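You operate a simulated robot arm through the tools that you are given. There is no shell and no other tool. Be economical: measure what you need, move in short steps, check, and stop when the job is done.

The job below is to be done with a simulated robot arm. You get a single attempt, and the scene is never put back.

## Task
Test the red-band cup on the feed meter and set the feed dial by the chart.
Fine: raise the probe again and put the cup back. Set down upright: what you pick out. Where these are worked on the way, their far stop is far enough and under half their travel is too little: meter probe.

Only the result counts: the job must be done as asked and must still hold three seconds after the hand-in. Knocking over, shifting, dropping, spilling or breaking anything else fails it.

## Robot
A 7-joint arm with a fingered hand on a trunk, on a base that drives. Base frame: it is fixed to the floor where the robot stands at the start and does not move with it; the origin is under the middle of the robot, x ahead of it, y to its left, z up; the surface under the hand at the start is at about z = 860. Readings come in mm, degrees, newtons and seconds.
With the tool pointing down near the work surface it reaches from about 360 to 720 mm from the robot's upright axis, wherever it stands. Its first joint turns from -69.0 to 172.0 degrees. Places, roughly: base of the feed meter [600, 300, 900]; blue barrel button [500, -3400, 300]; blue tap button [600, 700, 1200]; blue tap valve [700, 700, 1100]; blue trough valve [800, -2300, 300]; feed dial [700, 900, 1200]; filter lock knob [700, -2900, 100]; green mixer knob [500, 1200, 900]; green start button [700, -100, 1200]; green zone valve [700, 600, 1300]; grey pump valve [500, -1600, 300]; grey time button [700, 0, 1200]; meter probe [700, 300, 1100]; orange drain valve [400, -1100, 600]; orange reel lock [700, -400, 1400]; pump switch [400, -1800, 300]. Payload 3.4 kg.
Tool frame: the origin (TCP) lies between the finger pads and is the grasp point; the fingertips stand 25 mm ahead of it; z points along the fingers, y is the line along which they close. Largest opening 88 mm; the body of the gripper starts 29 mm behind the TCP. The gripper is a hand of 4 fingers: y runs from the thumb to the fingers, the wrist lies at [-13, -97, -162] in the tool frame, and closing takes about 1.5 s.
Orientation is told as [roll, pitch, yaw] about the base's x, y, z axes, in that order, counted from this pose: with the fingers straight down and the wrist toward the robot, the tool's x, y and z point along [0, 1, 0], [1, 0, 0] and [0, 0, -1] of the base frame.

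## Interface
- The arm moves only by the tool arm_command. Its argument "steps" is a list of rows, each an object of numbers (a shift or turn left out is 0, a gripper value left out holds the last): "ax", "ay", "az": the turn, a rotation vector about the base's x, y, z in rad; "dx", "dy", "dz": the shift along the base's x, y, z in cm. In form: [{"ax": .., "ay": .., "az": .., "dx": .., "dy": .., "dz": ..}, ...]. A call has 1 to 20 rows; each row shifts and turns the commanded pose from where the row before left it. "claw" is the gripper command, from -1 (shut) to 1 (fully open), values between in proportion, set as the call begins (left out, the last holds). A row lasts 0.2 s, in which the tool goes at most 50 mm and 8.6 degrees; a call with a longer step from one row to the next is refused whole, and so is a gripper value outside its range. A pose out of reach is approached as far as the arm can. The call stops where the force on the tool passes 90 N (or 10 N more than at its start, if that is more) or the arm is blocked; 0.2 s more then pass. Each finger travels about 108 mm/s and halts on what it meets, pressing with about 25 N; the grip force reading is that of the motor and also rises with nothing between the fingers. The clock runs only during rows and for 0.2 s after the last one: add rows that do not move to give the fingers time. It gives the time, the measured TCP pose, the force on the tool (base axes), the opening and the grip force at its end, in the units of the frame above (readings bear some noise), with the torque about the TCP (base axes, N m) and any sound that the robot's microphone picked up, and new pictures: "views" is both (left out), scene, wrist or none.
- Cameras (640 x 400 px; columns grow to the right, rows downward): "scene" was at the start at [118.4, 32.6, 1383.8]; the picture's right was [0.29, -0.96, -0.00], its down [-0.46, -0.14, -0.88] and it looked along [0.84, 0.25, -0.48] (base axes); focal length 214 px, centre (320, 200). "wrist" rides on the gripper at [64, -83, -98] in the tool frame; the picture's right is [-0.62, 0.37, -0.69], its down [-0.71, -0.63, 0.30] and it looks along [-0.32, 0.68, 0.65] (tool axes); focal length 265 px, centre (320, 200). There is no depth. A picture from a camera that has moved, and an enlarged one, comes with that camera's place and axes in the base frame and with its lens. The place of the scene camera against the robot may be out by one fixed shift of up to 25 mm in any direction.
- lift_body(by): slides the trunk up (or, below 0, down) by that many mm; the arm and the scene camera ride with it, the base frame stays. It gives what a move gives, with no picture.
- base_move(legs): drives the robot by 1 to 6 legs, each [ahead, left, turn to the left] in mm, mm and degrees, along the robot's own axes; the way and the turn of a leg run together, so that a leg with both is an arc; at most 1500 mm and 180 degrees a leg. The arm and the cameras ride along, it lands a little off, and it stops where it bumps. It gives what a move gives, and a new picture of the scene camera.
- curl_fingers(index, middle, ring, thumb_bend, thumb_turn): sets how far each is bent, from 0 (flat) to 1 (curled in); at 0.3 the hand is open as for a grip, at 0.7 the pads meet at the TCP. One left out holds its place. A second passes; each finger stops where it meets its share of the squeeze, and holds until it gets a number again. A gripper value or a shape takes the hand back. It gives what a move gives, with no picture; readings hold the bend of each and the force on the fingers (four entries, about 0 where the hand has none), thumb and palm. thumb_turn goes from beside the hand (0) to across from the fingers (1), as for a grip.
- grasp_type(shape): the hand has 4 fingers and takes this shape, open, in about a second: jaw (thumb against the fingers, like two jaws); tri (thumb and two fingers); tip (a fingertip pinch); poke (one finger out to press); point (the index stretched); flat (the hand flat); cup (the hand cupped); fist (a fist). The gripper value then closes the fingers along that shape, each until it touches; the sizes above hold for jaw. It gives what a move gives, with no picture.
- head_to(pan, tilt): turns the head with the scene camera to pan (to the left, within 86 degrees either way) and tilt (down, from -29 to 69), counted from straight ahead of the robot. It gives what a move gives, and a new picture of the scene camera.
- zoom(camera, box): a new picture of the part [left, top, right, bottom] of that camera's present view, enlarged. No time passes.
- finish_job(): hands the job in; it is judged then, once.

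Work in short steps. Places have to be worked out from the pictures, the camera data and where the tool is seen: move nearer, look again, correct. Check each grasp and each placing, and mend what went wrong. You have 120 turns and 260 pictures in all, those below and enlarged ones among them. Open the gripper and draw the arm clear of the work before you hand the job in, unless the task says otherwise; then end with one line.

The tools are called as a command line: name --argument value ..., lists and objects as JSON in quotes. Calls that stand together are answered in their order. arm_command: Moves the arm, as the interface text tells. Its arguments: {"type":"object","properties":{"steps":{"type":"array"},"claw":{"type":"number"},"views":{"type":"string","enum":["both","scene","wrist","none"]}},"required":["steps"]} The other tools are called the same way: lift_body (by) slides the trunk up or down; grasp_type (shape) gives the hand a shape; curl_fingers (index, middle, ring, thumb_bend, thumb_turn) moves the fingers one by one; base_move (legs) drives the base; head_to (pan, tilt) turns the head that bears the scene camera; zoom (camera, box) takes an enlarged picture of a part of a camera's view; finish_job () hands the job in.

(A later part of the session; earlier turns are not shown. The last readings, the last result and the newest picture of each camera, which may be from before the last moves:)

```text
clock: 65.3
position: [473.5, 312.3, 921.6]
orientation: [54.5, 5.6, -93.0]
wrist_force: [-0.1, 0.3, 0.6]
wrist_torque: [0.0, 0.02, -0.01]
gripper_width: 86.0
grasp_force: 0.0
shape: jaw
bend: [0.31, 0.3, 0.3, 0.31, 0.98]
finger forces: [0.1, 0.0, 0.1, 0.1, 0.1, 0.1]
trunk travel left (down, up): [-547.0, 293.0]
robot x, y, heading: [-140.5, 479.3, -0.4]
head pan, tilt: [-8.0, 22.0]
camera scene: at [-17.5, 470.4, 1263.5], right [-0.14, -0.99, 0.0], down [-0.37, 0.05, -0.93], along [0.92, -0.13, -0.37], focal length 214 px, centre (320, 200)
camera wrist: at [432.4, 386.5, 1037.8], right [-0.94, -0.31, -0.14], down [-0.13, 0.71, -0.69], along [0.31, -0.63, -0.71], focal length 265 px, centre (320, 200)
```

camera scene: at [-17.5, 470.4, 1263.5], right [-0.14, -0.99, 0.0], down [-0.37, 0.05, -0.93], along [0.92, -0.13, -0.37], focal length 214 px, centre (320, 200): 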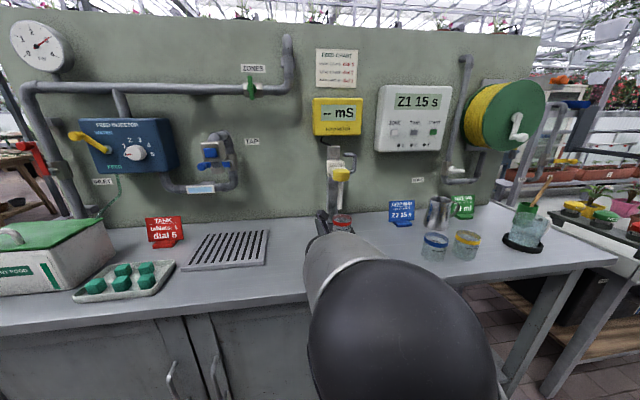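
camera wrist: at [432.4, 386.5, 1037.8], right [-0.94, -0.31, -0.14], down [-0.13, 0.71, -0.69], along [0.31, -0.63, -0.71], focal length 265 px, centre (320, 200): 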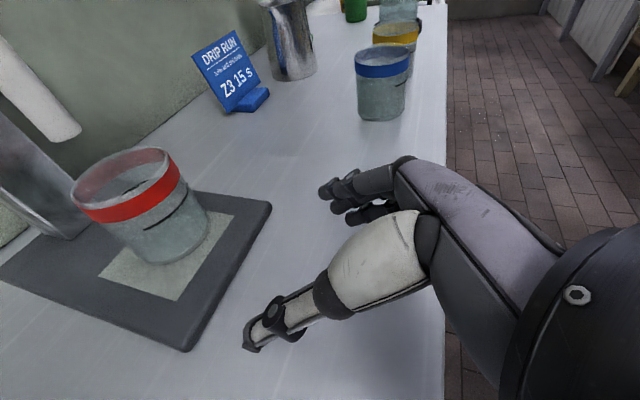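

Cup on the plate resolves to about (607,312). I drive ahead 75 mm, then check.

base_move --legs '[[75, 0, 0]]'

arm_command --steps '[{}]' --views "wrist"

```text
clock: 66.3
position: [548.6, 311.4, 922.1]
orientation: [54.5, 5.6, -93.0]
wrist_force: [0.9, -0.3, 0.5]
wrist_torque: [-0.02, 0.0, 0.02]
gripper_width: 86.1
grasp_force: 0.1
shape: jaw
bend: [0.31, 0.3, 0.3, 0.31, 0.98]
finger forces: [0.1, 0.1, 0.1, 0.0, 0.1, 0.0]
trunk travel left (down, up): [-547.0, 293.0]
robot x, y, heading: [-64.4, 477.4, -0.0]
head pan, tilt: [-8.0, 22.0]
camera scene: at [59.4, 469.9, 1263.3], right [-0.14, -0.99, 0.0], down [-0.37, 0.05, -0.93], along [0.92, -0.13, -0.38], focal length 214 px, centre (320, 200)
```

scene: 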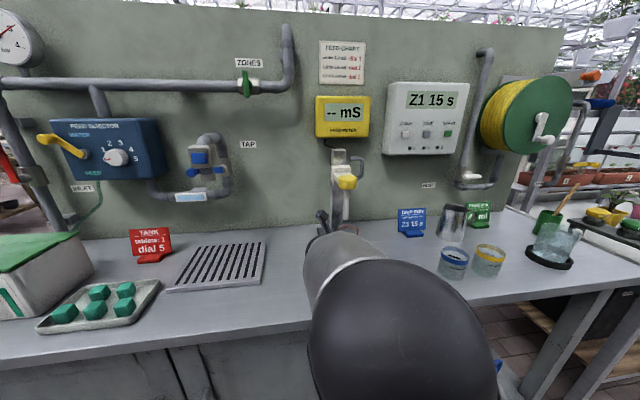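

```text
clock: 66.7
position: [548.9, 311.5, 922.1]
orientation: [54.5, 5.8, -93.1]
wrist_force: [0.5, -0.9, -0.6]
wrist_torque: [0.04, 0.0, -0.01]
gripper_width: 85.9
grasp_force: 0.0
shape: jaw
bend: [0.31, 0.3, 0.3, 0.31, 0.98]
finger forces: [0.0, 0.0, 0.0, 0.0, 0.1, 0.0]
trunk travel left (down, up): [-547.0, 293.0]
robot x, y, heading: [-63.3, 474.4, -0.3]
head pan, tilt: [-8.0, 22.0]
camera wrist: at [508.4, 385.4, 1037.8], right [-0.94, -0.3, -0.14], down [-0.13, 0.71, -0.69], along [0.31, -0.63, -0.71], focal length 265 px, centre (320, 200)
```

wrist: 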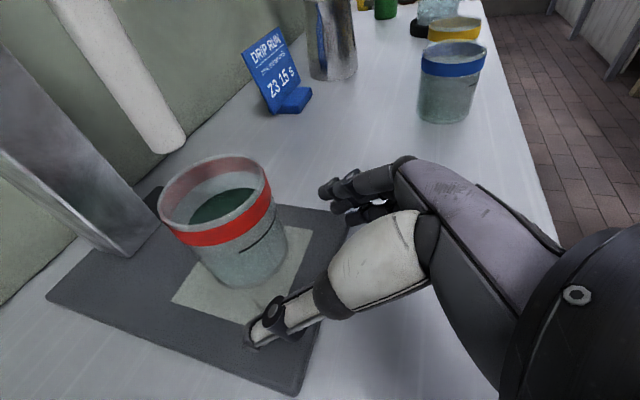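

Centre is now about (613,309). I drive the last 50 mm and close.

base_move --legs '[[50, -1, 0]]'

arm_command --steps '[{}]' --views "wrist"

```text
clock: 67.7
position: [599.4, 309.7, 921.2]
orientation: [54.6, 5.7, -93.1]
wrist_force: [0.5, -0.1, 0.9]
wrist_torque: [-0.01, 0.0, -0.02]
gripper_width: 86.2
grasp_force: 0.0
shape: jaw
bend: [0.31, 0.3, 0.3, 0.31, 0.98]
finger forces: [0.0, 0.0, 0.0, 0.0, 0.0, 0.1]
trunk travel left (down, up): [-547.0, 293.0]
robot x, y, heading: [-17.0, 475.8, -0.2]
head pan, tilt: [-8.0, 22.0]
camera scene: at [109.6, 468.6, 1263.2], right [-0.14, -0.99, 0.0], down [-0.37, 0.05, -0.93], along [0.92, -0.13, -0.38], focal length 214 px, centre (320, 200)
```

scene: 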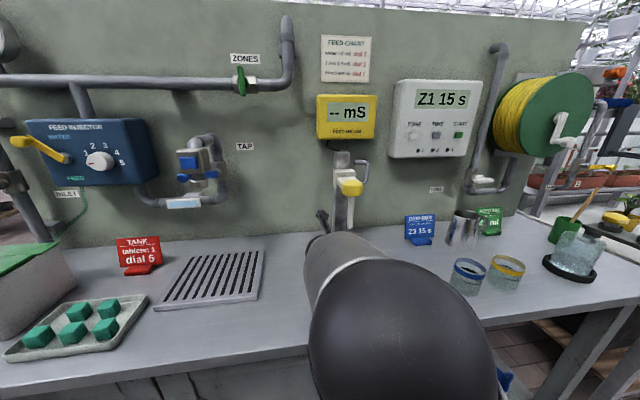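

```text
clock: 68.0
position: [597.9, 308.2, 922.1]
orientation: [54.5, 5.8, -93.2]
wrist_force: [-0.5, -0.2, -0.1]
wrist_torque: [-0.02, 0.0, 0.0]
gripper_width: 86.2
grasp_force: 0.0
shape: jaw
bend: [0.31, 0.3, 0.3, 0.31, 0.98]
finger forces: [0.0, 0.1, 0.0, 0.0, 0.0, 0.0]
trunk travel left (down, up): [-547.0, 293.0]
robot x, y, heading: [-11.1, 475.6, -0.6]
head pan, tilt: [-8.0, 22.0]
camera wrist: at [558.5, 383.8, 1037.8], right [-0.94, -0.3, -0.14], down [-0.13, 0.71, -0.69], along [0.31, -0.63, -0.71], focal length 265 px, centre (320, 200)
```

wrist: 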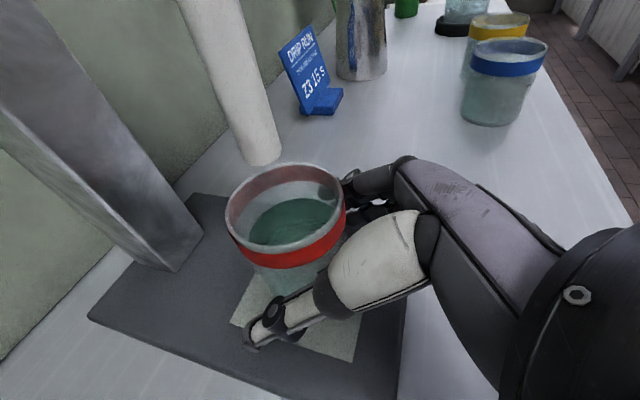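

Same relative view as before. Closing.

arm_command --steps '[{}, {}, {}, {}, {}, {}, {}, {}]' --claw 0.1 --views "wrist"

lift_body --by 9

```text
clock: 69.8
position: [598.0, 310.7, 921.9]
orientation: [54.5, 5.8, -93.1]
wrist_force: [-1.1, -1.3, 1.2]
wrist_torque: [-0.03, 0.01, 0.01]
gripper_width: 52.4
grasp_force: 24.7
shape: jaw
bend: [0.29, 0.41, 0.43, 0.65, 1.0]
finger forces: [12.5, 7.1, 2.7, 0.1, 21.1, 0.0]
trunk travel left (down, up): [-547.0, 293.0]
robot x, y, heading: [-13.5, 474.7, -0.1]
head pan, tilt: [-8.0, 22.0]
camera wrist: at [558.0, 384.2, 1038.0], right [-0.94, -0.31, -0.14], down [-0.13, 0.71, -0.69], along [0.31, -0.63, -0.71], focal length 265 px, centre (320, 200)
```

wrist: 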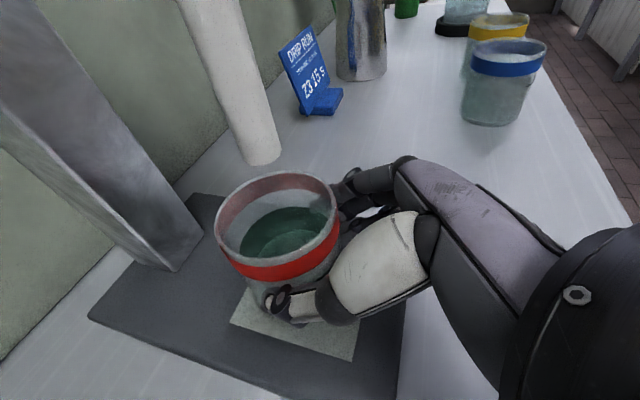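

```text
clock: 70.4
position: [598.9, 310.5, 931.4]
orientation: [54.5, 5.7, -93.0]
wrist_force: [0.6, 0.4, -0.9]
wrist_torque: [-0.01, 0.04, 0.03]
gripper_width: 52.3
grasp_force: 25.3
shape: jaw
bend: [0.29, 0.41, 0.43, 0.65, 1.0]
finger forces: [12.4, 7.0, 2.6, 0.0, 21.1, 0.0]
trunk travel left (down, up): [-556.0, 284.0]
robot x, y, heading: [-14.8, 472.1, -0.4]
head pan, tilt: [-8.0, 22.0]
```

Lifted and held. I drive straight back to clear the probe, then look.

base_move --legs '[[-134, 0, 0]]'

base_move --legs '[[0, -100, 0]]'

arm_command --steps '[{}]' --views "wrist"

```text
clock: 71.7
position: [464.9, 310.3, 931.4]
orientation: [54.6, 5.7, -93.1]
wrist_force: [-0.6, -0.1, -1.7]
wrist_torque: [-0.01, 0.04, 0.03]
gripper_width: 52.8
grasp_force: 25.3
shape: jaw
bend: [0.29, 0.41, 0.43, 0.65, 1.0]
finger forces: [12.5, 6.8, 2.6, 0.0, 21.1, 0.0]
trunk travel left (down, up): [-556.0, 284.0]
robot x, y, heading: [-148.7, 476.8, -0.5]
head pan, tilt: [-8.0, 22.0]
camera scene: at [-25.7, 469.3, 1272.5], right [-0.14, -0.99, 0.0], down [-0.37, 0.05, -0.93], along [0.92, -0.13, -0.37], focal length 214 px, centre (320, 200)
```

scene: 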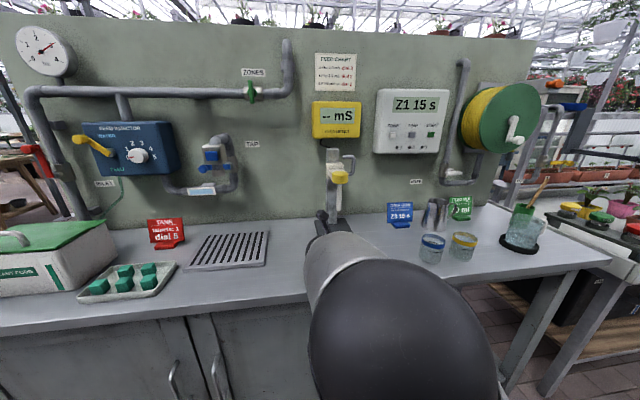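

```text
clock: 72.9
position: [465.2, 210.0, 931.8]
orientation: [54.5, 5.7, -93.2]
wrist_force: [-0.6, -1.5, -1.7]
wrist_torque: [0.0, 0.06, 0.03]
gripper_width: 52.5
grasp_force: 24.2
shape: jaw
bend: [0.29, 0.41, 0.43, 0.65, 1.0]
finger forces: [12.4, 7.0, 2.7, 0.1, 21.2, 0.1]
trunk travel left (down, up): [-556.0, 284.0]
robot x, y, heading: [-147.1, 377.2, -0.4]
head pan, tilt: [-8.0, 22.0]
camera scene: at [-25.0, 367.9, 1272.4], right [-0.14, -0.99, 0.0], down [-0.37, 0.06, -0.93], along [0.92, -0.13, -0.38], focal length 214 px, centre (320, 200)
```

scene: 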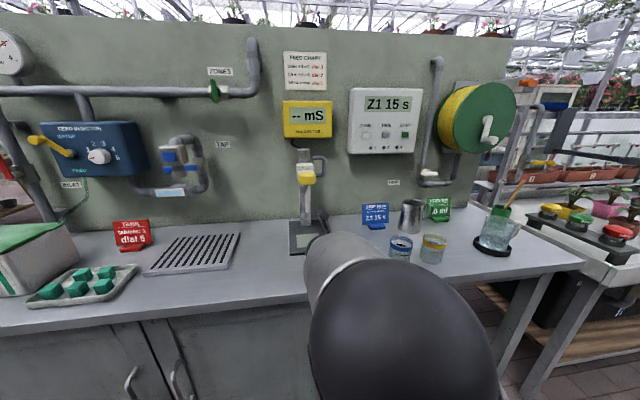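

```text
clock: 73.3
position: [465.3, 210.8, 931.0]
orientation: [54.6, 5.7, -93.2]
wrist_force: [0.5, -0.3, -0.5]
wrist_torque: [0.0, 0.04, 0.01]
gripper_width: 52.6
grasp_force: 24.7
shape: jaw
bend: [0.29, 0.41, 0.43, 0.65, 1.0]
finger forces: [12.4, 7.0, 2.5, 0.1, 21.2, 0.0]
trunk travel left (down, up): [-556.0, 284.0]
robot x, y, heading: [-145.9, 375.4, -0.1]
head pan, tilt: [-8.0, 22.0]
camera wrist: at [424.9, 284.0, 1046.7], right [-0.94, -0.3, -0.14], down [-0.13, 0.71, -0.69], along [0.31, -0.63, -0.71], focal length 265 px, centre (320, 200)
```

wrist: 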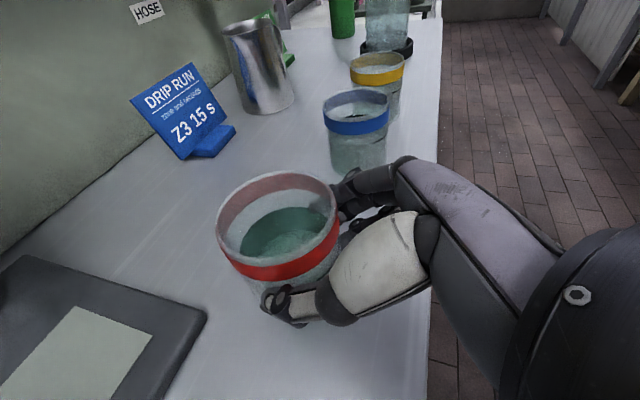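

The blue cup is at (478,67), so red's old place is about (479,161) — consistent. Finger clearance to blue would be thin at heading 0, so I back off, turn -20° and come in from the left-front.

base_move --legs '[[-150, 0, 0], [0, 0, -20], [0, 222, 0]]'

arm_command --steps '[{}]' --views "wrist"

```text
clock: 77.0
position: [297.6, 219.7, 930.8]
orientation: [54.5, 5.8, -113.1]
wrist_force: [-1.4, 0.8, -1.9]
wrist_torque: [0.01, 0.04, -0.02]
gripper_width: 52.4
grasp_force: 25.0
shape: jaw
bend: [0.29, 0.41, 0.43, 0.65, 1.0]
finger forces: [12.4, 6.8, 2.2, 0.0, 21.0, 0.2]
trunk travel left (down, up): [-556.0, 284.0]
robot x, y, heading: [-220.3, 586.7, -20.5]
head pan, tilt: [-8.0, 22.0]
camera scene: at [-111.4, 530.0, 1272.4], right [-0.47, -0.88, 0.0], down [-0.33, 0.18, -0.93], along [0.82, -0.44, -0.37], focal length 214 px, centre (320, 200)
```

scene: 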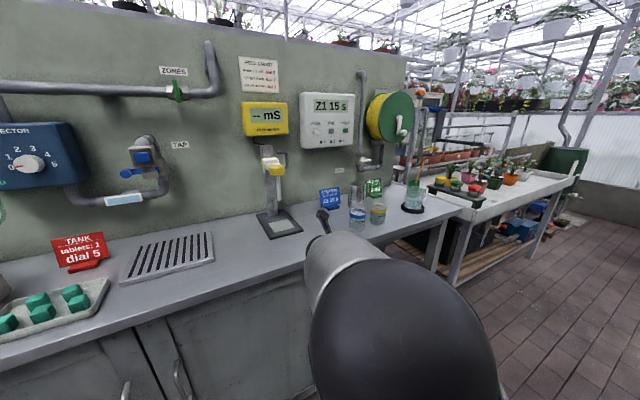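

```text
clock: 77.4
position: [298.0, 218.4, 930.9]
orientation: [54.6, 5.8, -113.1]
wrist_force: [0.2, -0.1, -1.2]
wrist_torque: [-0.01, 0.02, -0.01]
gripper_width: 52.6
grasp_force: 25.5
shape: jaw
bend: [0.29, 0.41, 0.43, 0.65, 1.0]
finger forces: [12.4, 6.9, 2.3, 0.0, 20.9, 0.0]
trunk travel left (down, up): [-556.0, 284.0]
robot x, y, heading: [-221.2, 583.9, -20.3]
head pan, tilt: [-8.0, 22.0]
camera wrist: at [285.6, 301.6, 1046.7], right [-0.99, 0.04, -0.14], down [0.12, 0.71, -0.69], along [0.07, -0.7, -0.71], focal length 265 px, centre (320, 200)
```

wrist: 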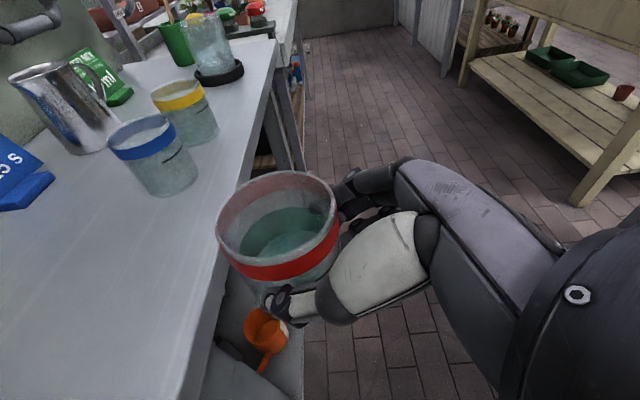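

On line. I drive ahead 125 mm and check the view.

base_move --legs '[[125, 3, 0]]'

arm_command --steps '[{}]' --views "wrist"

```text
clock: 78.7
position: [416.4, 177.3, 931.1]
orientation: [54.5, 5.8, -113.1]
wrist_force: [0.8, 0.0, -0.8]
wrist_torque: [-0.01, 0.04, 0.02]
gripper_width: 52.4
grasp_force: 25.0
shape: jaw
bend: [0.29, 0.41, 0.43, 0.65, 1.0]
finger forces: [12.3, 6.9, 2.3, 0.1, 20.9, 0.0]
trunk travel left (down, up): [-556.0, 284.0]
robot x, y, heading: [-106.4, 542.4, -20.3]
head pan, tilt: [-8.0, 22.0]
camera scene: at [7.0, 488.7, 1272.2], right [-0.47, -0.88, 0.0], down [-0.33, 0.18, -0.93], along [0.82, -0.44, -0.38], focal length 214 px, centre (320, 200)
```

scene: 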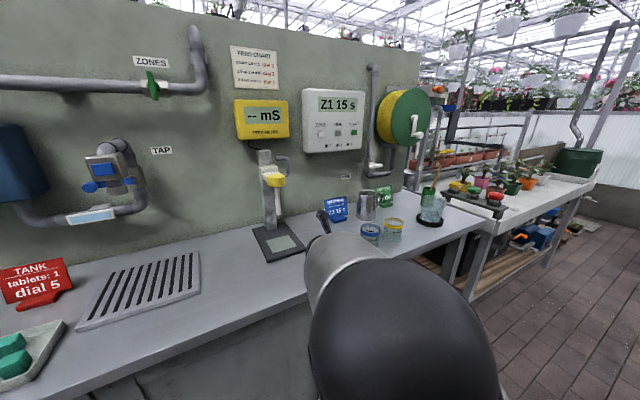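

```text
clock: 79.1
position: [416.2, 178.5, 931.0]
orientation: [54.5, 5.8, -113.1]
wrist_force: [0.7, 0.0, -0.9]
wrist_torque: [0.02, 0.04, 0.01]
gripper_width: 52.3
grasp_force: 24.9
shape: jaw
bend: [0.29, 0.41, 0.43, 0.65, 1.0]
finger forces: [12.3, 6.9, 2.3, 0.0, 21.0, 0.1]
trunk travel left (down, up): [-556.0, 284.0]
robot x, y, heading: [-100.4, 547.1, -20.2]
head pan, tilt: [-8.0, 22.0]
camera wrist: at [403.3, 261.3, 1046.6], right [-0.99, 0.04, -0.14], down [0.12, 0.71, -0.69], along [0.07, -0.7, -0.71], focal length 265 px, centre (320, 200)
```

wrist: 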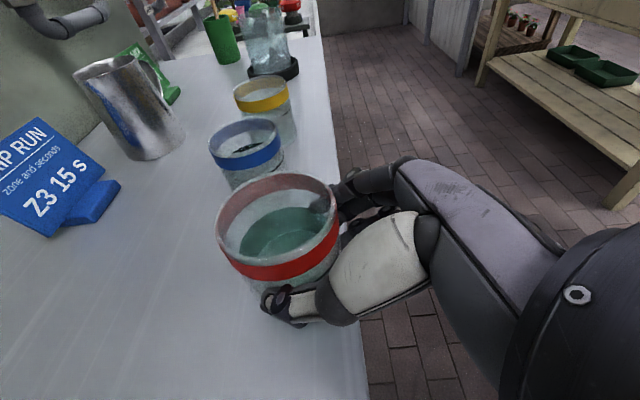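

Cup held is at (434,178); the target is (480,160). I drive 50 mm ahead.

base_move --legs '[[50, -1, 0]]'

lift_body --by -14

arm_command --steps '[{}]' --views "wrist"

```text
clock: 80.0
position: [462.4, 160.1, 931.2]
orientation: [54.3, 5.8, -113.1]
wrist_force: [-0.1, 0.6, -1.1]
wrist_torque: [-0.01, 0.01, 0.0]
gripper_width: 52.4
grasp_force: 25.1
shape: jaw
bend: [0.29, 0.41, 0.43, 0.65, 1.0]
finger forces: [12.4, 6.9, 2.3, 0.0, 20.8, 0.0]
trunk travel left (down, up): [-556.0, 284.0]
robot x, y, heading: [-56.7, 523.7, -20.1]
head pan, tilt: [-8.0, 22.0]
camera scene: at [53.8, 470.3, 1272.2], right [-0.47, -0.88, 0.0], down [-0.33, 0.18, -0.93], along [0.82, -0.44, -0.38], focal length 214 px, centre (320, 200)
```

scene: 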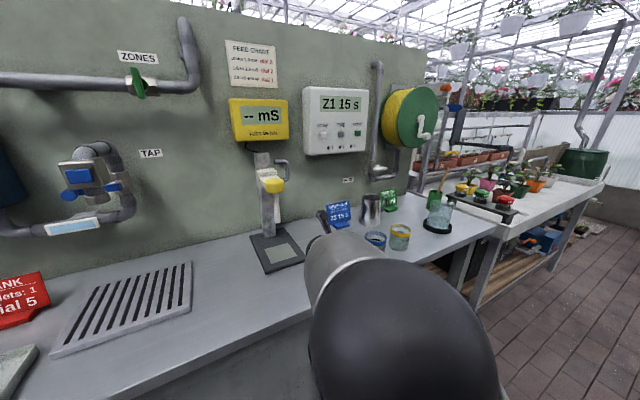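

```text
clock: 80.6
position: [461.6, 160.5, 916.6]
orientation: [54.5, 5.8, -113.1]
wrist_force: [-0.5, 1.1, -1.2]
wrist_torque: [0.0, 0.04, 0.03]
gripper_width: 52.1
grasp_force: 25.8
shape: jaw
bend: [0.29, 0.41, 0.43, 0.65, 1.0]
finger forces: [12.4, 6.9, 2.3, 0.0, 20.9, 0.0]
trunk travel left (down, up): [-542.0, 298.0]
robot x, y, heading: [-59.9, 524.2, -20.1]
head pan, tilt: [-8.0, 22.0]
```

```text
clock: 81.0
position: [461.7, 160.5, 916.1]
orientation: [54.4, 5.8, -113.1]
wrist_force: [0.4, -0.4, -1.1]
wrist_torque: [-0.01, 0.04, 0.02]
gripper_width: 52.3
grasp_force: 25.2
shape: jaw
bend: [0.29, 0.41, 0.43, 0.65, 1.0]
finger forces: [12.3, 6.9, 2.3, 0.0, 21.0, 0.0]
trunk travel left (down, up): [-542.0, 298.0]
robot x, y, heading: [-60.4, 524.6, -20.0]
head pan, tilt: [-8.0, 22.0]
camera wrist: at [449.8, 243.1, 1032.8], right [-0.99, 0.04, -0.14], down [0.12, 0.71, -0.69], along [0.07, -0.7, -0.71], focal length 265 px, centre (320, 200)
```

wrist: 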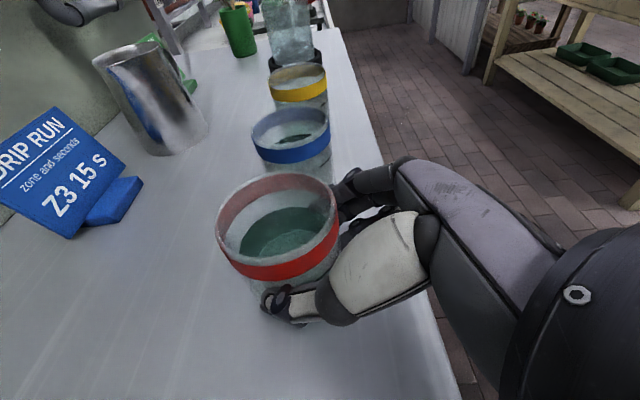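

Aligned in the row. I lower to contact in small steps.

lift_body --by -5

lift_body --by -2

```text
clock: 81.6
position: [461.1, 160.3, 911.2]
orientation: [54.6, 5.9, -113.0]
wrist_force: [-0.3, -0.2, -0.3]
wrist_torque: [0.01, 0.03, 0.0]
gripper_width: 52.4
grasp_force: 25.3
shape: jaw
bend: [0.29, 0.41, 0.43, 0.65, 1.0]
finger forces: [12.5, 6.9, 2.4, 0.1, 20.9, 0.0]
trunk travel left (down, up): [-537.0, 303.0]
robot x, y, heading: [-56.1, 526.3, -20.1]
head pan, tilt: [-8.0, 22.0]
```

```text
clock: 82.1
position: [462.3, 159.6, 910.9]
orientation: [54.5, 5.8, -113.1]
wrist_force: [-0.3, 0.2, -1.4]
wrist_torque: [-0.01, 0.03, -0.03]
gripper_width: 52.5
grasp_force: 24.7
shape: jaw
bend: [0.29, 0.41, 0.43, 0.65, 1.0]
finger forces: [12.4, 7.0, 2.3, 0.1, 20.9, 0.1]
trunk travel left (down, up): [-535.0, 305.0]
robot x, y, heading: [-54.2, 525.9, -20.1]
head pan, tilt: [-8.0, 22.0]
```

lift_body --by -2

lift_body --by -1

```text
clock: 82.6
position: [462.3, 161.3, 909.2]
orientation: [54.6, 5.8, -113.1]
wrist_force: [0.7, -0.5, 2.6]
wrist_torque: [-0.09, -0.01, 0.0]
gripper_width: 52.3
grasp_force: 25.5
shape: jaw
bend: [0.29, 0.41, 0.43, 0.65, 1.0]
finger forces: [12.3, 7.0, 2.4, 0.1, 21.3, 0.0]
trunk travel left (down, up): [-533.0, 307.0]
robot x, y, heading: [-57.0, 527.5, -20.2]
head pan, tilt: [-8.0, 22.0]
```

```text
clock: 83.1
position: [460.6, 161.0, 909.5]
orientation: [54.5, 5.8, -113.1]
wrist_force: [0.8, 0.5, 5.3]
wrist_torque: [-0.19, -0.01, 0.05]
gripper_width: 52.2
grasp_force: 25.1
shape: jaw
bend: [0.73, 0.41, 0.43, 0.65, 1.0]
finger forces: [12.5, 7.1, 2.3, 0.1, 21.5, 0.0]
trunk travel left (down, up): [-532.0, 308.0]
robot x, y, heading: [-56.4, 524.3, -20.3]
head pan, tilt: [-8.0, 22.0]
```

Force shows firm contact (5 N), so the cup is seated. I open the hand only as far as needed and look.

arm_command --steps '[{}, {}, {}, {}, {}]' --claw 0.75 --views "wrist"

```text
clock: 84.3
position: [462.4, 160.7, 907.3]
orientation: [54.5, 5.7, -113.0]
wrist_force: [-0.1, -0.8, 0.2]
wrist_torque: [0.0, 0.0, -0.01]
gripper_width: 76.7
grasp_force: 0.0
shape: jaw
bend: [0.28, 0.32, 0.3, 0.39, 0.98]
finger forces: [0.0, 0.0, 0.0, 0.0, 0.0, 0.0]
trunk travel left (down, up): [-532.0, 308.0]
robot x, y, heading: [-60.9, 524.6, -20.3]
head pan, tilt: [-8.0, 22.0]
camera wrist: at [449.7, 243.1, 1022.7], right [-0.99, 0.04, -0.14], down [0.12, 0.71, -0.69], along [0.07, -0.7, -0.71], focal length 265 px, centre (320, 200)
```

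wrist: 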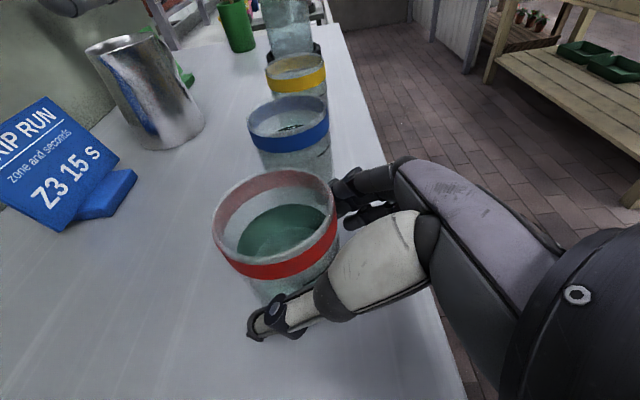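

Released cleanly; the cup is upright in its row. I drive straight back and check the cups.

base_move --legs '[[-60, 0, 0]]'

base_move --legs '[[-140, 0, 0]]'

arm_command --steps '[{}]' --views "wrist"

```text
clock: 85.3
position: [406.0, 181.3, 908.1]
orientation: [54.6, 5.8, -113.1]
wrist_force: [-0.6, -0.3, -0.9]
wrist_torque: [0.03, 0.02, -0.02]
gripper_width: 76.9
grasp_force: 0.0
shape: jaw
bend: [0.28, 0.32, 0.3, 0.39, 0.98]
finger forces: [0.0, 0.0, 0.1, 0.1, 0.0, 0.0]
trunk travel left (down, up): [-532.0, 308.0]
robot x, y, heading: [-117.9, 546.2, -20.1]
head pan, tilt: [-8.0, 22.0]
camera scene: at [-4.7, 492.0, 1248.6], right [-0.47, -0.88, 0.0], down [-0.33, 0.18, -0.93], along [0.82, -0.44, -0.37], focal length 214 px, centre (320, 200)
```

scene: 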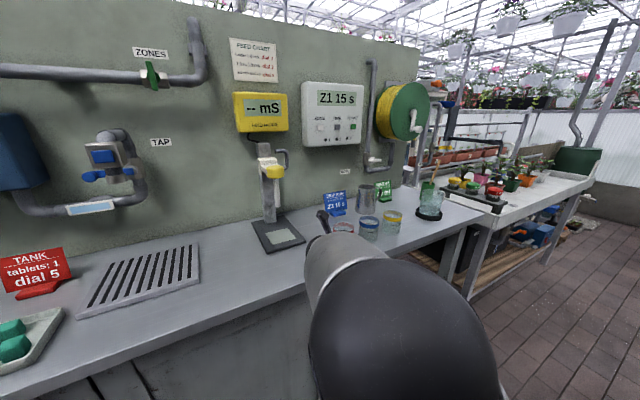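

```text
clock: 86.6
position: [273.2, 229.8, 907.6]
orientation: [54.6, 5.8, -113.1]
wrist_force: [0.4, -0.2, 0.9]
wrist_torque: [0.01, 0.01, 0.01]
gripper_width: 77.0
grasp_force: 0.1
shape: jaw
bend: [0.28, 0.32, 0.3, 0.39, 0.98]
finger forces: [0.0, 0.0, 0.0, 0.0, 0.0, 0.0]
trunk travel left (down, up): [-532.0, 308.0]
robot x, y, heading: [-245.3, 594.9, -20.2]
head pan, tilt: [-8.0, 22.0]
camera scene: at [-136.6, 540.7, 1248.6], right [-0.47, -0.88, 0.0], down [-0.33, 0.18, -0.93], along [0.82, -0.44, -0.37], focal length 214 px, centre (320, 200)
```

scene: 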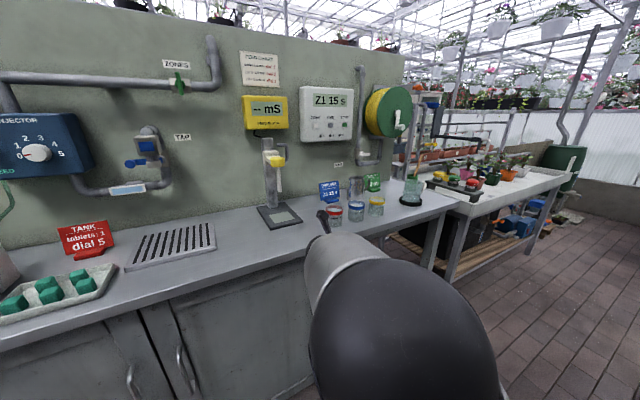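

```text
clock: 87.0
position: [275.0, 229.1, 908.2]
orientation: [54.5, 5.8, -113.1]
wrist_force: [-0.1, -0.4, 0.0]
wrist_torque: [0.0, -0.01, 0.04]
gripper_width: 76.8
grasp_force: 0.0
shape: jaw
bend: [0.28, 0.32, 0.3, 0.39, 0.98]
finger forces: [0.0, 0.1, 0.1, 0.0, 0.1, 0.0]
trunk travel left (down, up): [-532.0, 308.0]
robot x, y, heading: [-247.2, 593.5, -20.3]
head pan, tilt: [-8.0, 22.0]
camera wrist: at [261.5, 312.4, 1023.1], right [-0.99, 0.04, -0.14], down [0.12, 0.71, -0.69], along [0.08, -0.7, -0.71], focal length 265 px, centre (320, 200)
```

wrist: 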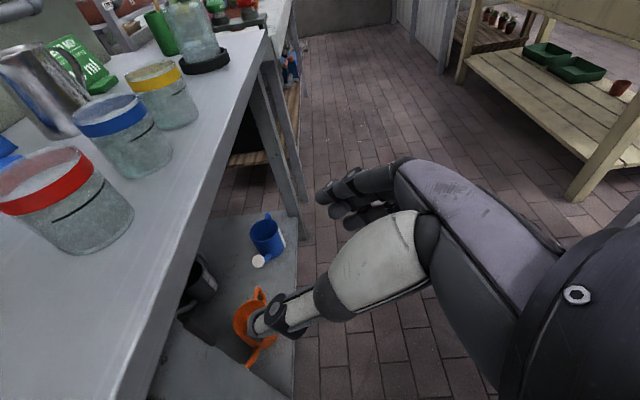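

All three cups stand in line and the probe is up. Now the feed dial: I raise the trunk, turn square to the wall and drive to the injector for a look.

lift_body --by 280

base_move --legs '[[0, 0, 20], [0, 350, 0]]'

head_to --pan 5 --tilt 15

```text
clock: 89.8
position: [273.2, 230.0, 1187.6]
orientation: [54.4, 5.8, -113.1]
wrist_force: [0.4, 0.3, -0.3]
wrist_torque: [0.03, 0.02, 0.0]
gripper_width: 76.8
grasp_force: 0.1
shape: jaw
bend: [0.28, 0.32, 0.3, 0.39, 0.98]
finger forces: [0.1, 0.0, 0.1, 0.0, 0.1, 0.0]
trunk travel left (down, up): [-812.0, 28.0]
robot x, y, heading: [-246.3, 597.6, -20.2]
head pan, tilt: [-8.0, 22.0]
```

```text
clock: 93.2
position: [368.5, 783.0, 1187.1]
orientation: [54.6, 5.8, -92.9]
wrist_force: [0.2, 0.2, 0.3]
wrist_torque: [0.0, -0.02, -0.01]
gripper_width: 77.2
grasp_force: 0.0
shape: jaw
bend: [0.28, 0.32, 0.3, 0.39, 0.98]
finger forces: [0.1, 0.0, 0.1, 0.1, 0.0, 0.0]
trunk travel left (down, up): [-812.0, 28.0]
robot x, y, heading: [-241.4, 945.5, 0.1]
head pan, tilt: [-8.0, 22.0]
camera scene: at [-121.6, 940.0, 1528.4], right [-0.14, -0.99, 0.0], down [-0.37, 0.05, -0.93], along [0.92, -0.13, -0.37], focal length 214 px, centre (320, 200)
```

scene: 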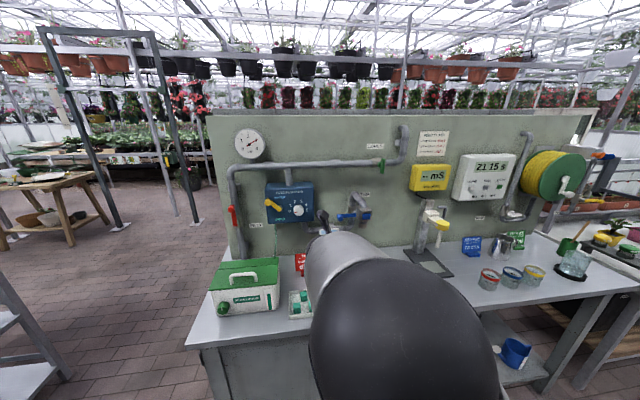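

```text
clock: 94.0
position: [369.3, 782.4, 1186.3]
orientation: [54.5, 5.8, -92.9]
wrist_force: [-0.3, -0.7, -1.0]
wrist_torque: [0.0, 0.03, 0.01]
gripper_width: 76.9
grasp_force: 0.0
shape: jaw
bend: [0.28, 0.32, 0.3, 0.39, 0.98]
finger forces: [0.0, 0.0, 0.0, 0.0, 0.0, 0.0]
trunk travel left (down, up): [-812.0, 28.0]
robot x, y, heading: [-242.9, 946.4, 0.0]
head pan, tilt: [5.0, 15.0]
camera scene: at [-120.5, 960.7, 1539.8], right [0.09, -1.0, 0.0], down [-0.26, -0.02, -0.97], along [0.96, 0.08, -0.26], focal length 214 px, centre (320, 200)
```

scene: 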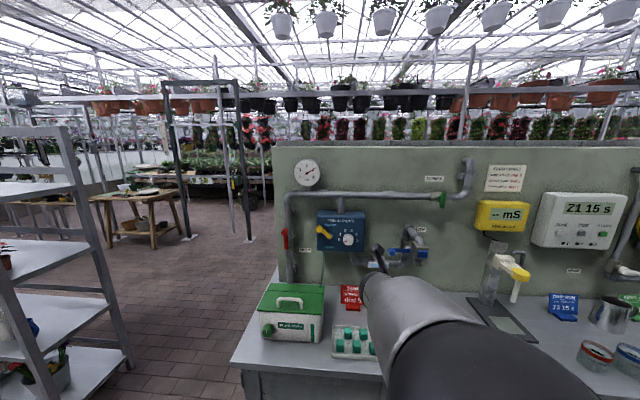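

Dial roughly at y≈914, z≈1165. I zoom in to read it.

zoom --camera "scene" --box '[300, 195, 380, 260]'

arm_command --steps '[{"dy": -1}]' --views "wrist"

```text
6.15 times, centred on (340, 228) of scene
camera zoom: at [-120.5, 960.7, 1539.8], right [0.09, -1.0, 0.0], down [-0.26, -0.02, -0.97], along [0.96, 0.08, -0.26], focal length 1320 px, centre (197, 31)
```

zoom: 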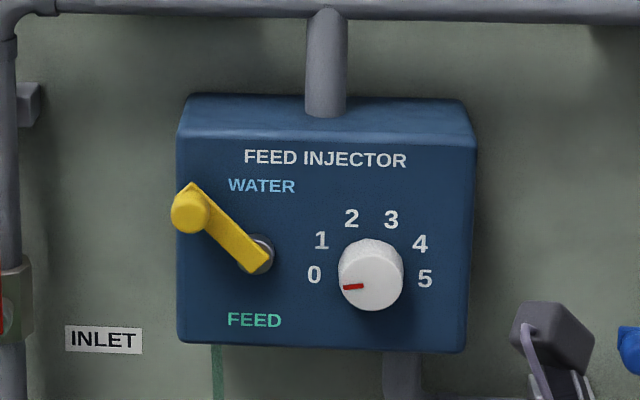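

```text
clock: 94.4
position: [369.4, 770.7, 1190.8]
orientation: [54.9, 6.5, -93.1]
wrist_force: [-0.4, 0.1, -0.3]
wrist_torque: [0.01, 0.0, 0.03]
gripper_width: 76.9
grasp_force: 0.1
shape: jaw
bend: [0.28, 0.32, 0.3, 0.39, 0.98]
finger forces: [0.0, 0.0, 0.0, 0.1, 0.0, 0.0]
trunk travel left (down, up): [-812.0, 28.0]
robot x, y, heading: [-246.8, 946.5, -0.3]
head pan, tilt: [5.0, 15.0]
camera wrist: at [327.7, 843.8, 1306.9], right [-0.94, -0.3, -0.15], down [-0.12, 0.72, -0.68], along [0.32, -0.62, -0.71], focal length 265 px, centre (320, 200)
```

wrist: 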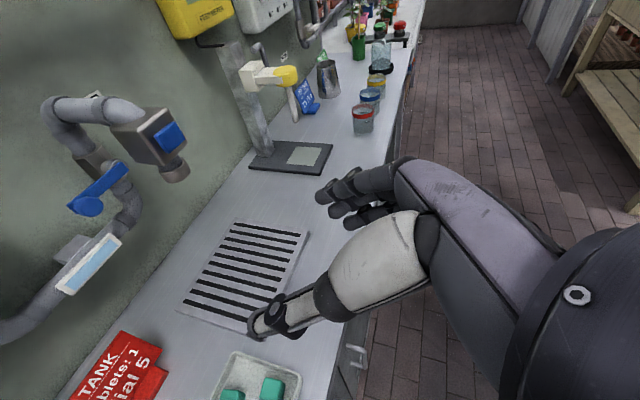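

Dial is at 0; labels are ~40° apart, so position 1 means ~40° clockwise. I tilt the fingers up to horizontal here in free space to see whether the arm manages it.

arm_command --steps '[{"ay": -0.122}, {"ay": -0.122}, {"ay": -0.122}, {"ay": -0.122}, {"ay": -0.122}]' --views "both"

```text
clock: 95.6
position: [507.7, 724.1, 1339.2]
orientation: [89.4, 6.4, -88.9]
wrist_force: [0.1, 0.0, 1.2]
wrist_torque: [0.01, -0.01, 0.0]
gripper_width: 77.1
grasp_force: 0.1
shape: jaw
bend: [0.28, 0.32, 0.3, 0.39, 0.98]
finger forces: [0.1, 0.1, 0.0, 0.0, 0.0, 0.1]
out of reach, approached as far as the arm can: row 1, 2, 3, 4, 5
trunk travel left (down, up): [-812.0, 28.0]
robot x, y, heading: [-244.5, 945.8, -0.1]
head pan, tilt: [5.0, 15.0]
camera scene: at [-118.6, 961.4, 1539.6], right [0.09, -1.0, 0.0], down [-0.26, -0.02, -0.97], along [0.96, 0.08, -0.26], focal length 214 px, centre (320, 200)
camera wrist: at [407.6, 796.9, 1411.0], right [-0.69, -0.31, -0.65], down [0.28, 0.71, -0.64], along [0.66, -0.63, -0.4], focal length 265 px, centre (320, 200)
```

scene: 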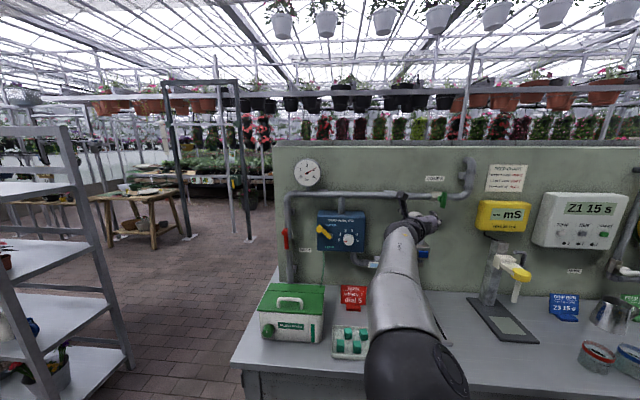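
wrist: 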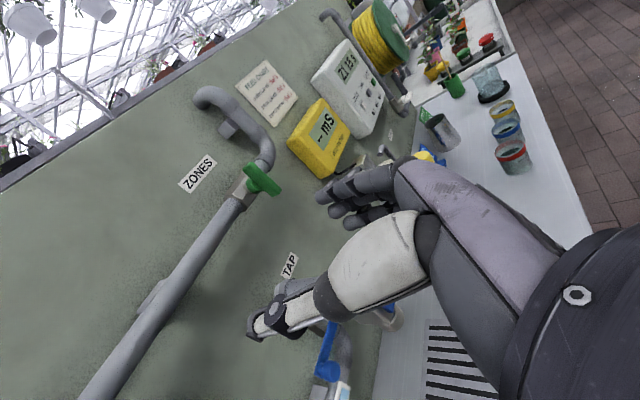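

The horizontal pose works with the arm well extended. I test the twist range about the finger axis here in free space: −0.3 rad, then +0.75.

arm_command --steps '[{"ax": -0.15}, {"ax": -0.15}, {}]' --views "none"

arm_command --steps '[{"ax": 0.15}, {"ax": 0.15}, {"ax": 0.15}, {"ax": 0.15}, {"ax": 0.15}, {}]' --views "none"

```text
clock: 96.4
position: [522.2, 717.4, 1349.2]
orientation: [89.4, -10.9, -89.0]
wrist_force: [0.4, 0.2, 0.2]
wrist_torque: [0.03, 0.02, -0.02]
gripper_width: 77.2
grasp_force: 0.1
shape: jaw
bend: [0.28, 0.32, 0.3, 0.39, 0.98]
finger forces: [0.1, 0.0, 0.1, 0.1, 0.1, 0.0]
out of reach, approached as far as the arm can: row 1, 2
trunk travel left (down, up): [-812.0, 28.0]
robot x, y, heading: [-245.9, 948.5, -0.2]
head pan, tilt: [5.0, 15.0]
```

```text
clock: 97.8
position: [523.3, 716.4, 1347.6]
orientation: [90.2, 32.3, -88.9]
wrist_force: [0.1, -0.9, 0.9]
wrist_torque: [-0.01, -0.01, -0.01]
gripper_width: 77.0
grasp_force: 0.0
shape: jaw
bend: [0.28, 0.32, 0.3, 0.39, 0.98]
finger forces: [0.0, 0.0, 0.1, 0.1, 0.1, 0.0]
trunk travel left (down, up): [-812.0, 28.0]
robot x, y, heading: [-245.0, 941.0, -0.1]
head pan, tilt: [5.0, 15.0]
```

Twist from −11° to +32° works with the position steady. I untwist, drive left to the dial's y (≈916) and lower the trunk to its height (z≈1155).

arm_command --steps '[{"ax": -0.14}, {"ax": -0.14}, {"ax": -0.14}, {"ax": -0.14}, {"ax": -0.14}]' --claw 0.7 --views "none"

base_move --legs '[[-40, 200, 0]]'

lift_body --by -193

arm_command --steps '[{}]' --views "both"

```text
clock: 99.0
position: [523.0, 716.2, 1347.1]
orientation: [89.4, -7.9, -89.1]
wrist_force: [0.0, 0.6, 0.0]
wrist_torque: [-0.01, 0.01, 0.01]
gripper_width: 75.1
grasp_force: 0.0
shape: jaw
bend: [0.28, 0.33, 0.3, 0.43, 0.98]
finger forces: [0.0, 0.1, 0.0, 0.0, 0.1, 0.0]
trunk travel left (down, up): [-812.0, 28.0]
robot x, y, heading: [-241.2, 949.4, -0.0]
head pan, tilt: [5.0, 15.0]
```

```text
clock: 100.6
position: [481.7, 913.3, 1346.8]
orientation: [89.4, -7.9, -89.1]
wrist_force: [-0.4, 0.1, 0.2]
wrist_torque: [0.0, 0.01, 0.0]
gripper_width: 75.2
grasp_force: 0.1
shape: jaw
bend: [0.28, 0.33, 0.3, 0.43, 0.98]
finger forces: [0.0, 0.0, 0.0, 0.1, 0.1, 0.0]
trunk travel left (down, up): [-812.0, 28.0]
robot x, y, heading: [-282.8, 1144.4, 0.3]
head pan, tilt: [5.0, 15.0]
camera scene: at [-160.4, 1160.2, 1539.8], right [0.09, -1.0, 0.0], down [-0.26, -0.02, -0.97], along [0.96, 0.08, -0.26], focal length 214 px, centre (320, 200)
```

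scene: 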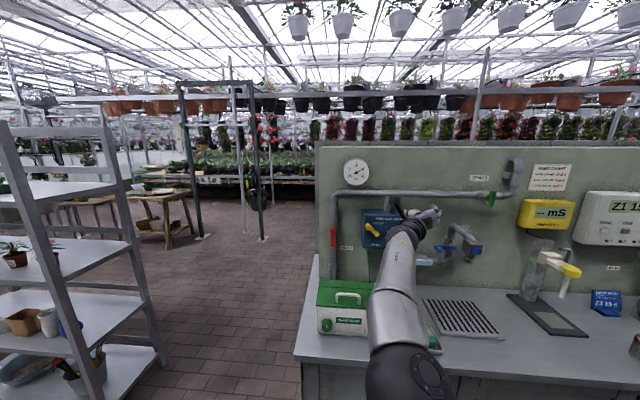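

```text
clock: 102.7
position: [483.9, 915.3, 1154.2]
orientation: [89.4, -7.9, -89.1]
wrist_force: [-0.5, 0.2, -0.5]
wrist_torque: [-0.01, 0.0, 0.02]
gripper_width: 75.2
grasp_force: 0.0
shape: jaw
bend: [0.28, 0.33, 0.3, 0.43, 0.98]
finger forces: [0.1, 0.0, 0.0, 0.1, 0.0, 0.1]
trunk travel left (down, up): [-619.0, 221.0]
robot x, y, heading: [-279.9, 1144.6, -0.1]
head pan, tilt: [5.0, 15.0]
```

```text
clock: 103.1
position: [482.1, 913.7, 1154.9]
orientation: [89.4, -7.9, -89.1]
wrist_force: [0.5, -0.3, 0.1]
wrist_torque: [0.01, -0.01, 0.03]
gripper_width: 74.7
grasp_force: 0.1
shape: jaw
bend: [0.28, 0.33, 0.3, 0.43, 0.98]
finger forces: [0.0, 0.0, 0.0, 0.1, 0.0, 0.0]
trunk travel left (down, up): [-619.0, 221.0]
robot x, y, heading: [-284.8, 1144.6, -0.1]
head pan, tilt: [5.0, 15.0]
camera scene: at [-160.5, 1159.9, 1346.8], right [0.09, -1.0, 0.0], down [-0.26, -0.02, -0.97], along [0.96, 0.08, -0.26], focal length 214 px, centre (320, 200)
camera wrist: at [382.8, 1004.6, 1205.9], right [-0.69, -0.46, -0.56], down [0.29, 0.53, -0.8], along [0.66, -0.71, -0.23], focal length 265 px, centre (320, 200)
```

scene: 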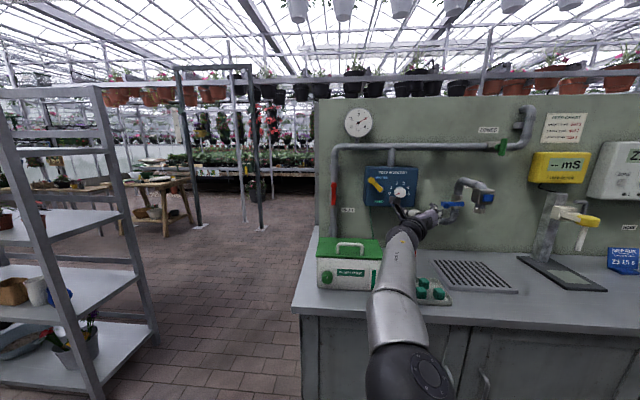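
wrist: 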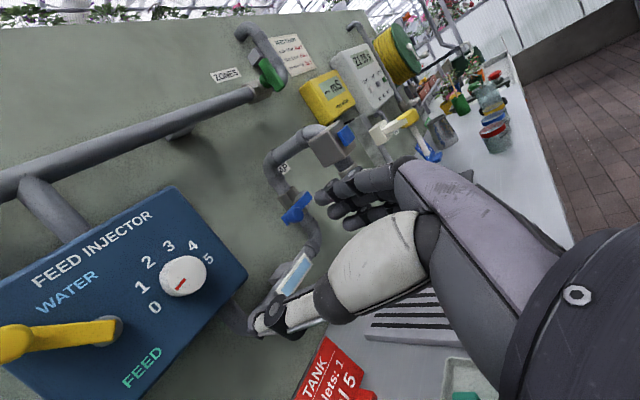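

The dial comes in at about (≈680,917,1160). I drive ahead 100 mm and refine.

base_move --legs '[[100, 3, 0]]'

arm_command --steps '[{}]' --views "wrist"

```text
clock: 104.2
position: [582.0, 917.5, 1153.1]
orientation: [89.5, -7.8, -89.2]
wrist_force: [-0.9, 0.1, 0.1]
wrist_torque: [-0.02, -0.03, 0.05]
gripper_width: 75.2
grasp_force: 0.0
shape: jaw
bend: [0.28, 0.33, 0.3, 0.43, 0.98]
finger forces: [0.1, 0.1, 0.0, 0.1, 0.1, 0.0]
trunk travel left (down, up): [-619.0, 221.0]
robot x, y, heading: [-183.1, 1147.6, -0.3]
head pan, tilt: [5.0, 15.0]
camera scene: at [-60.0, 1162.8, 1346.7], right [0.09, -1.0, 0.0], down [-0.26, -0.02, -0.97], along [0.96, 0.08, -0.26], focal length 214 px, centre (320, 200)
```

scene: 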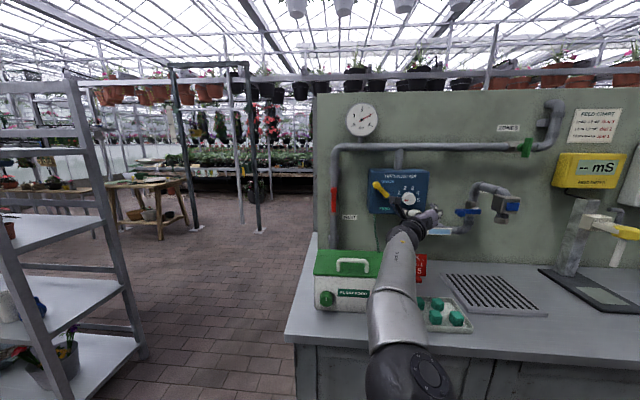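

```text
clock: 104.6
position: [583.1, 918.1, 1154.3]
orientation: [89.4, -7.9, -89.0]
wrist_force: [-1.2, -0.4, 0.2]
wrist_torque: [0.0, 0.0, 0.03]
gripper_width: 74.9
grasp_force: 0.1
shape: jaw
bend: [0.28, 0.33, 0.3, 0.43, 0.98]
finger forces: [0.0, 0.0, 0.0, 0.0, 0.1, 0.0]
trunk travel left (down, up): [-619.0, 221.0]
robot x, y, heading: [-184.0, 1146.7, -0.1]
head pan, tilt: [5.0, 15.0]
camera wrist: at [482.1, 1007.2, 1205.9], right [-0.69, -0.46, -0.56], down [0.29, 0.53, -0.8], along [0.66, -0.71, -0.23], focal length 265 px, centre (320, 200)
```

wrist: 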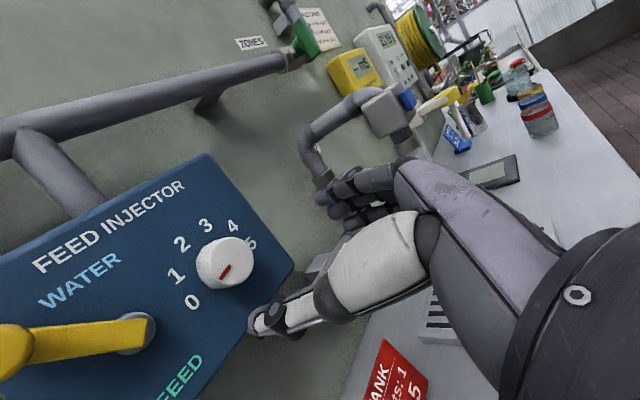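

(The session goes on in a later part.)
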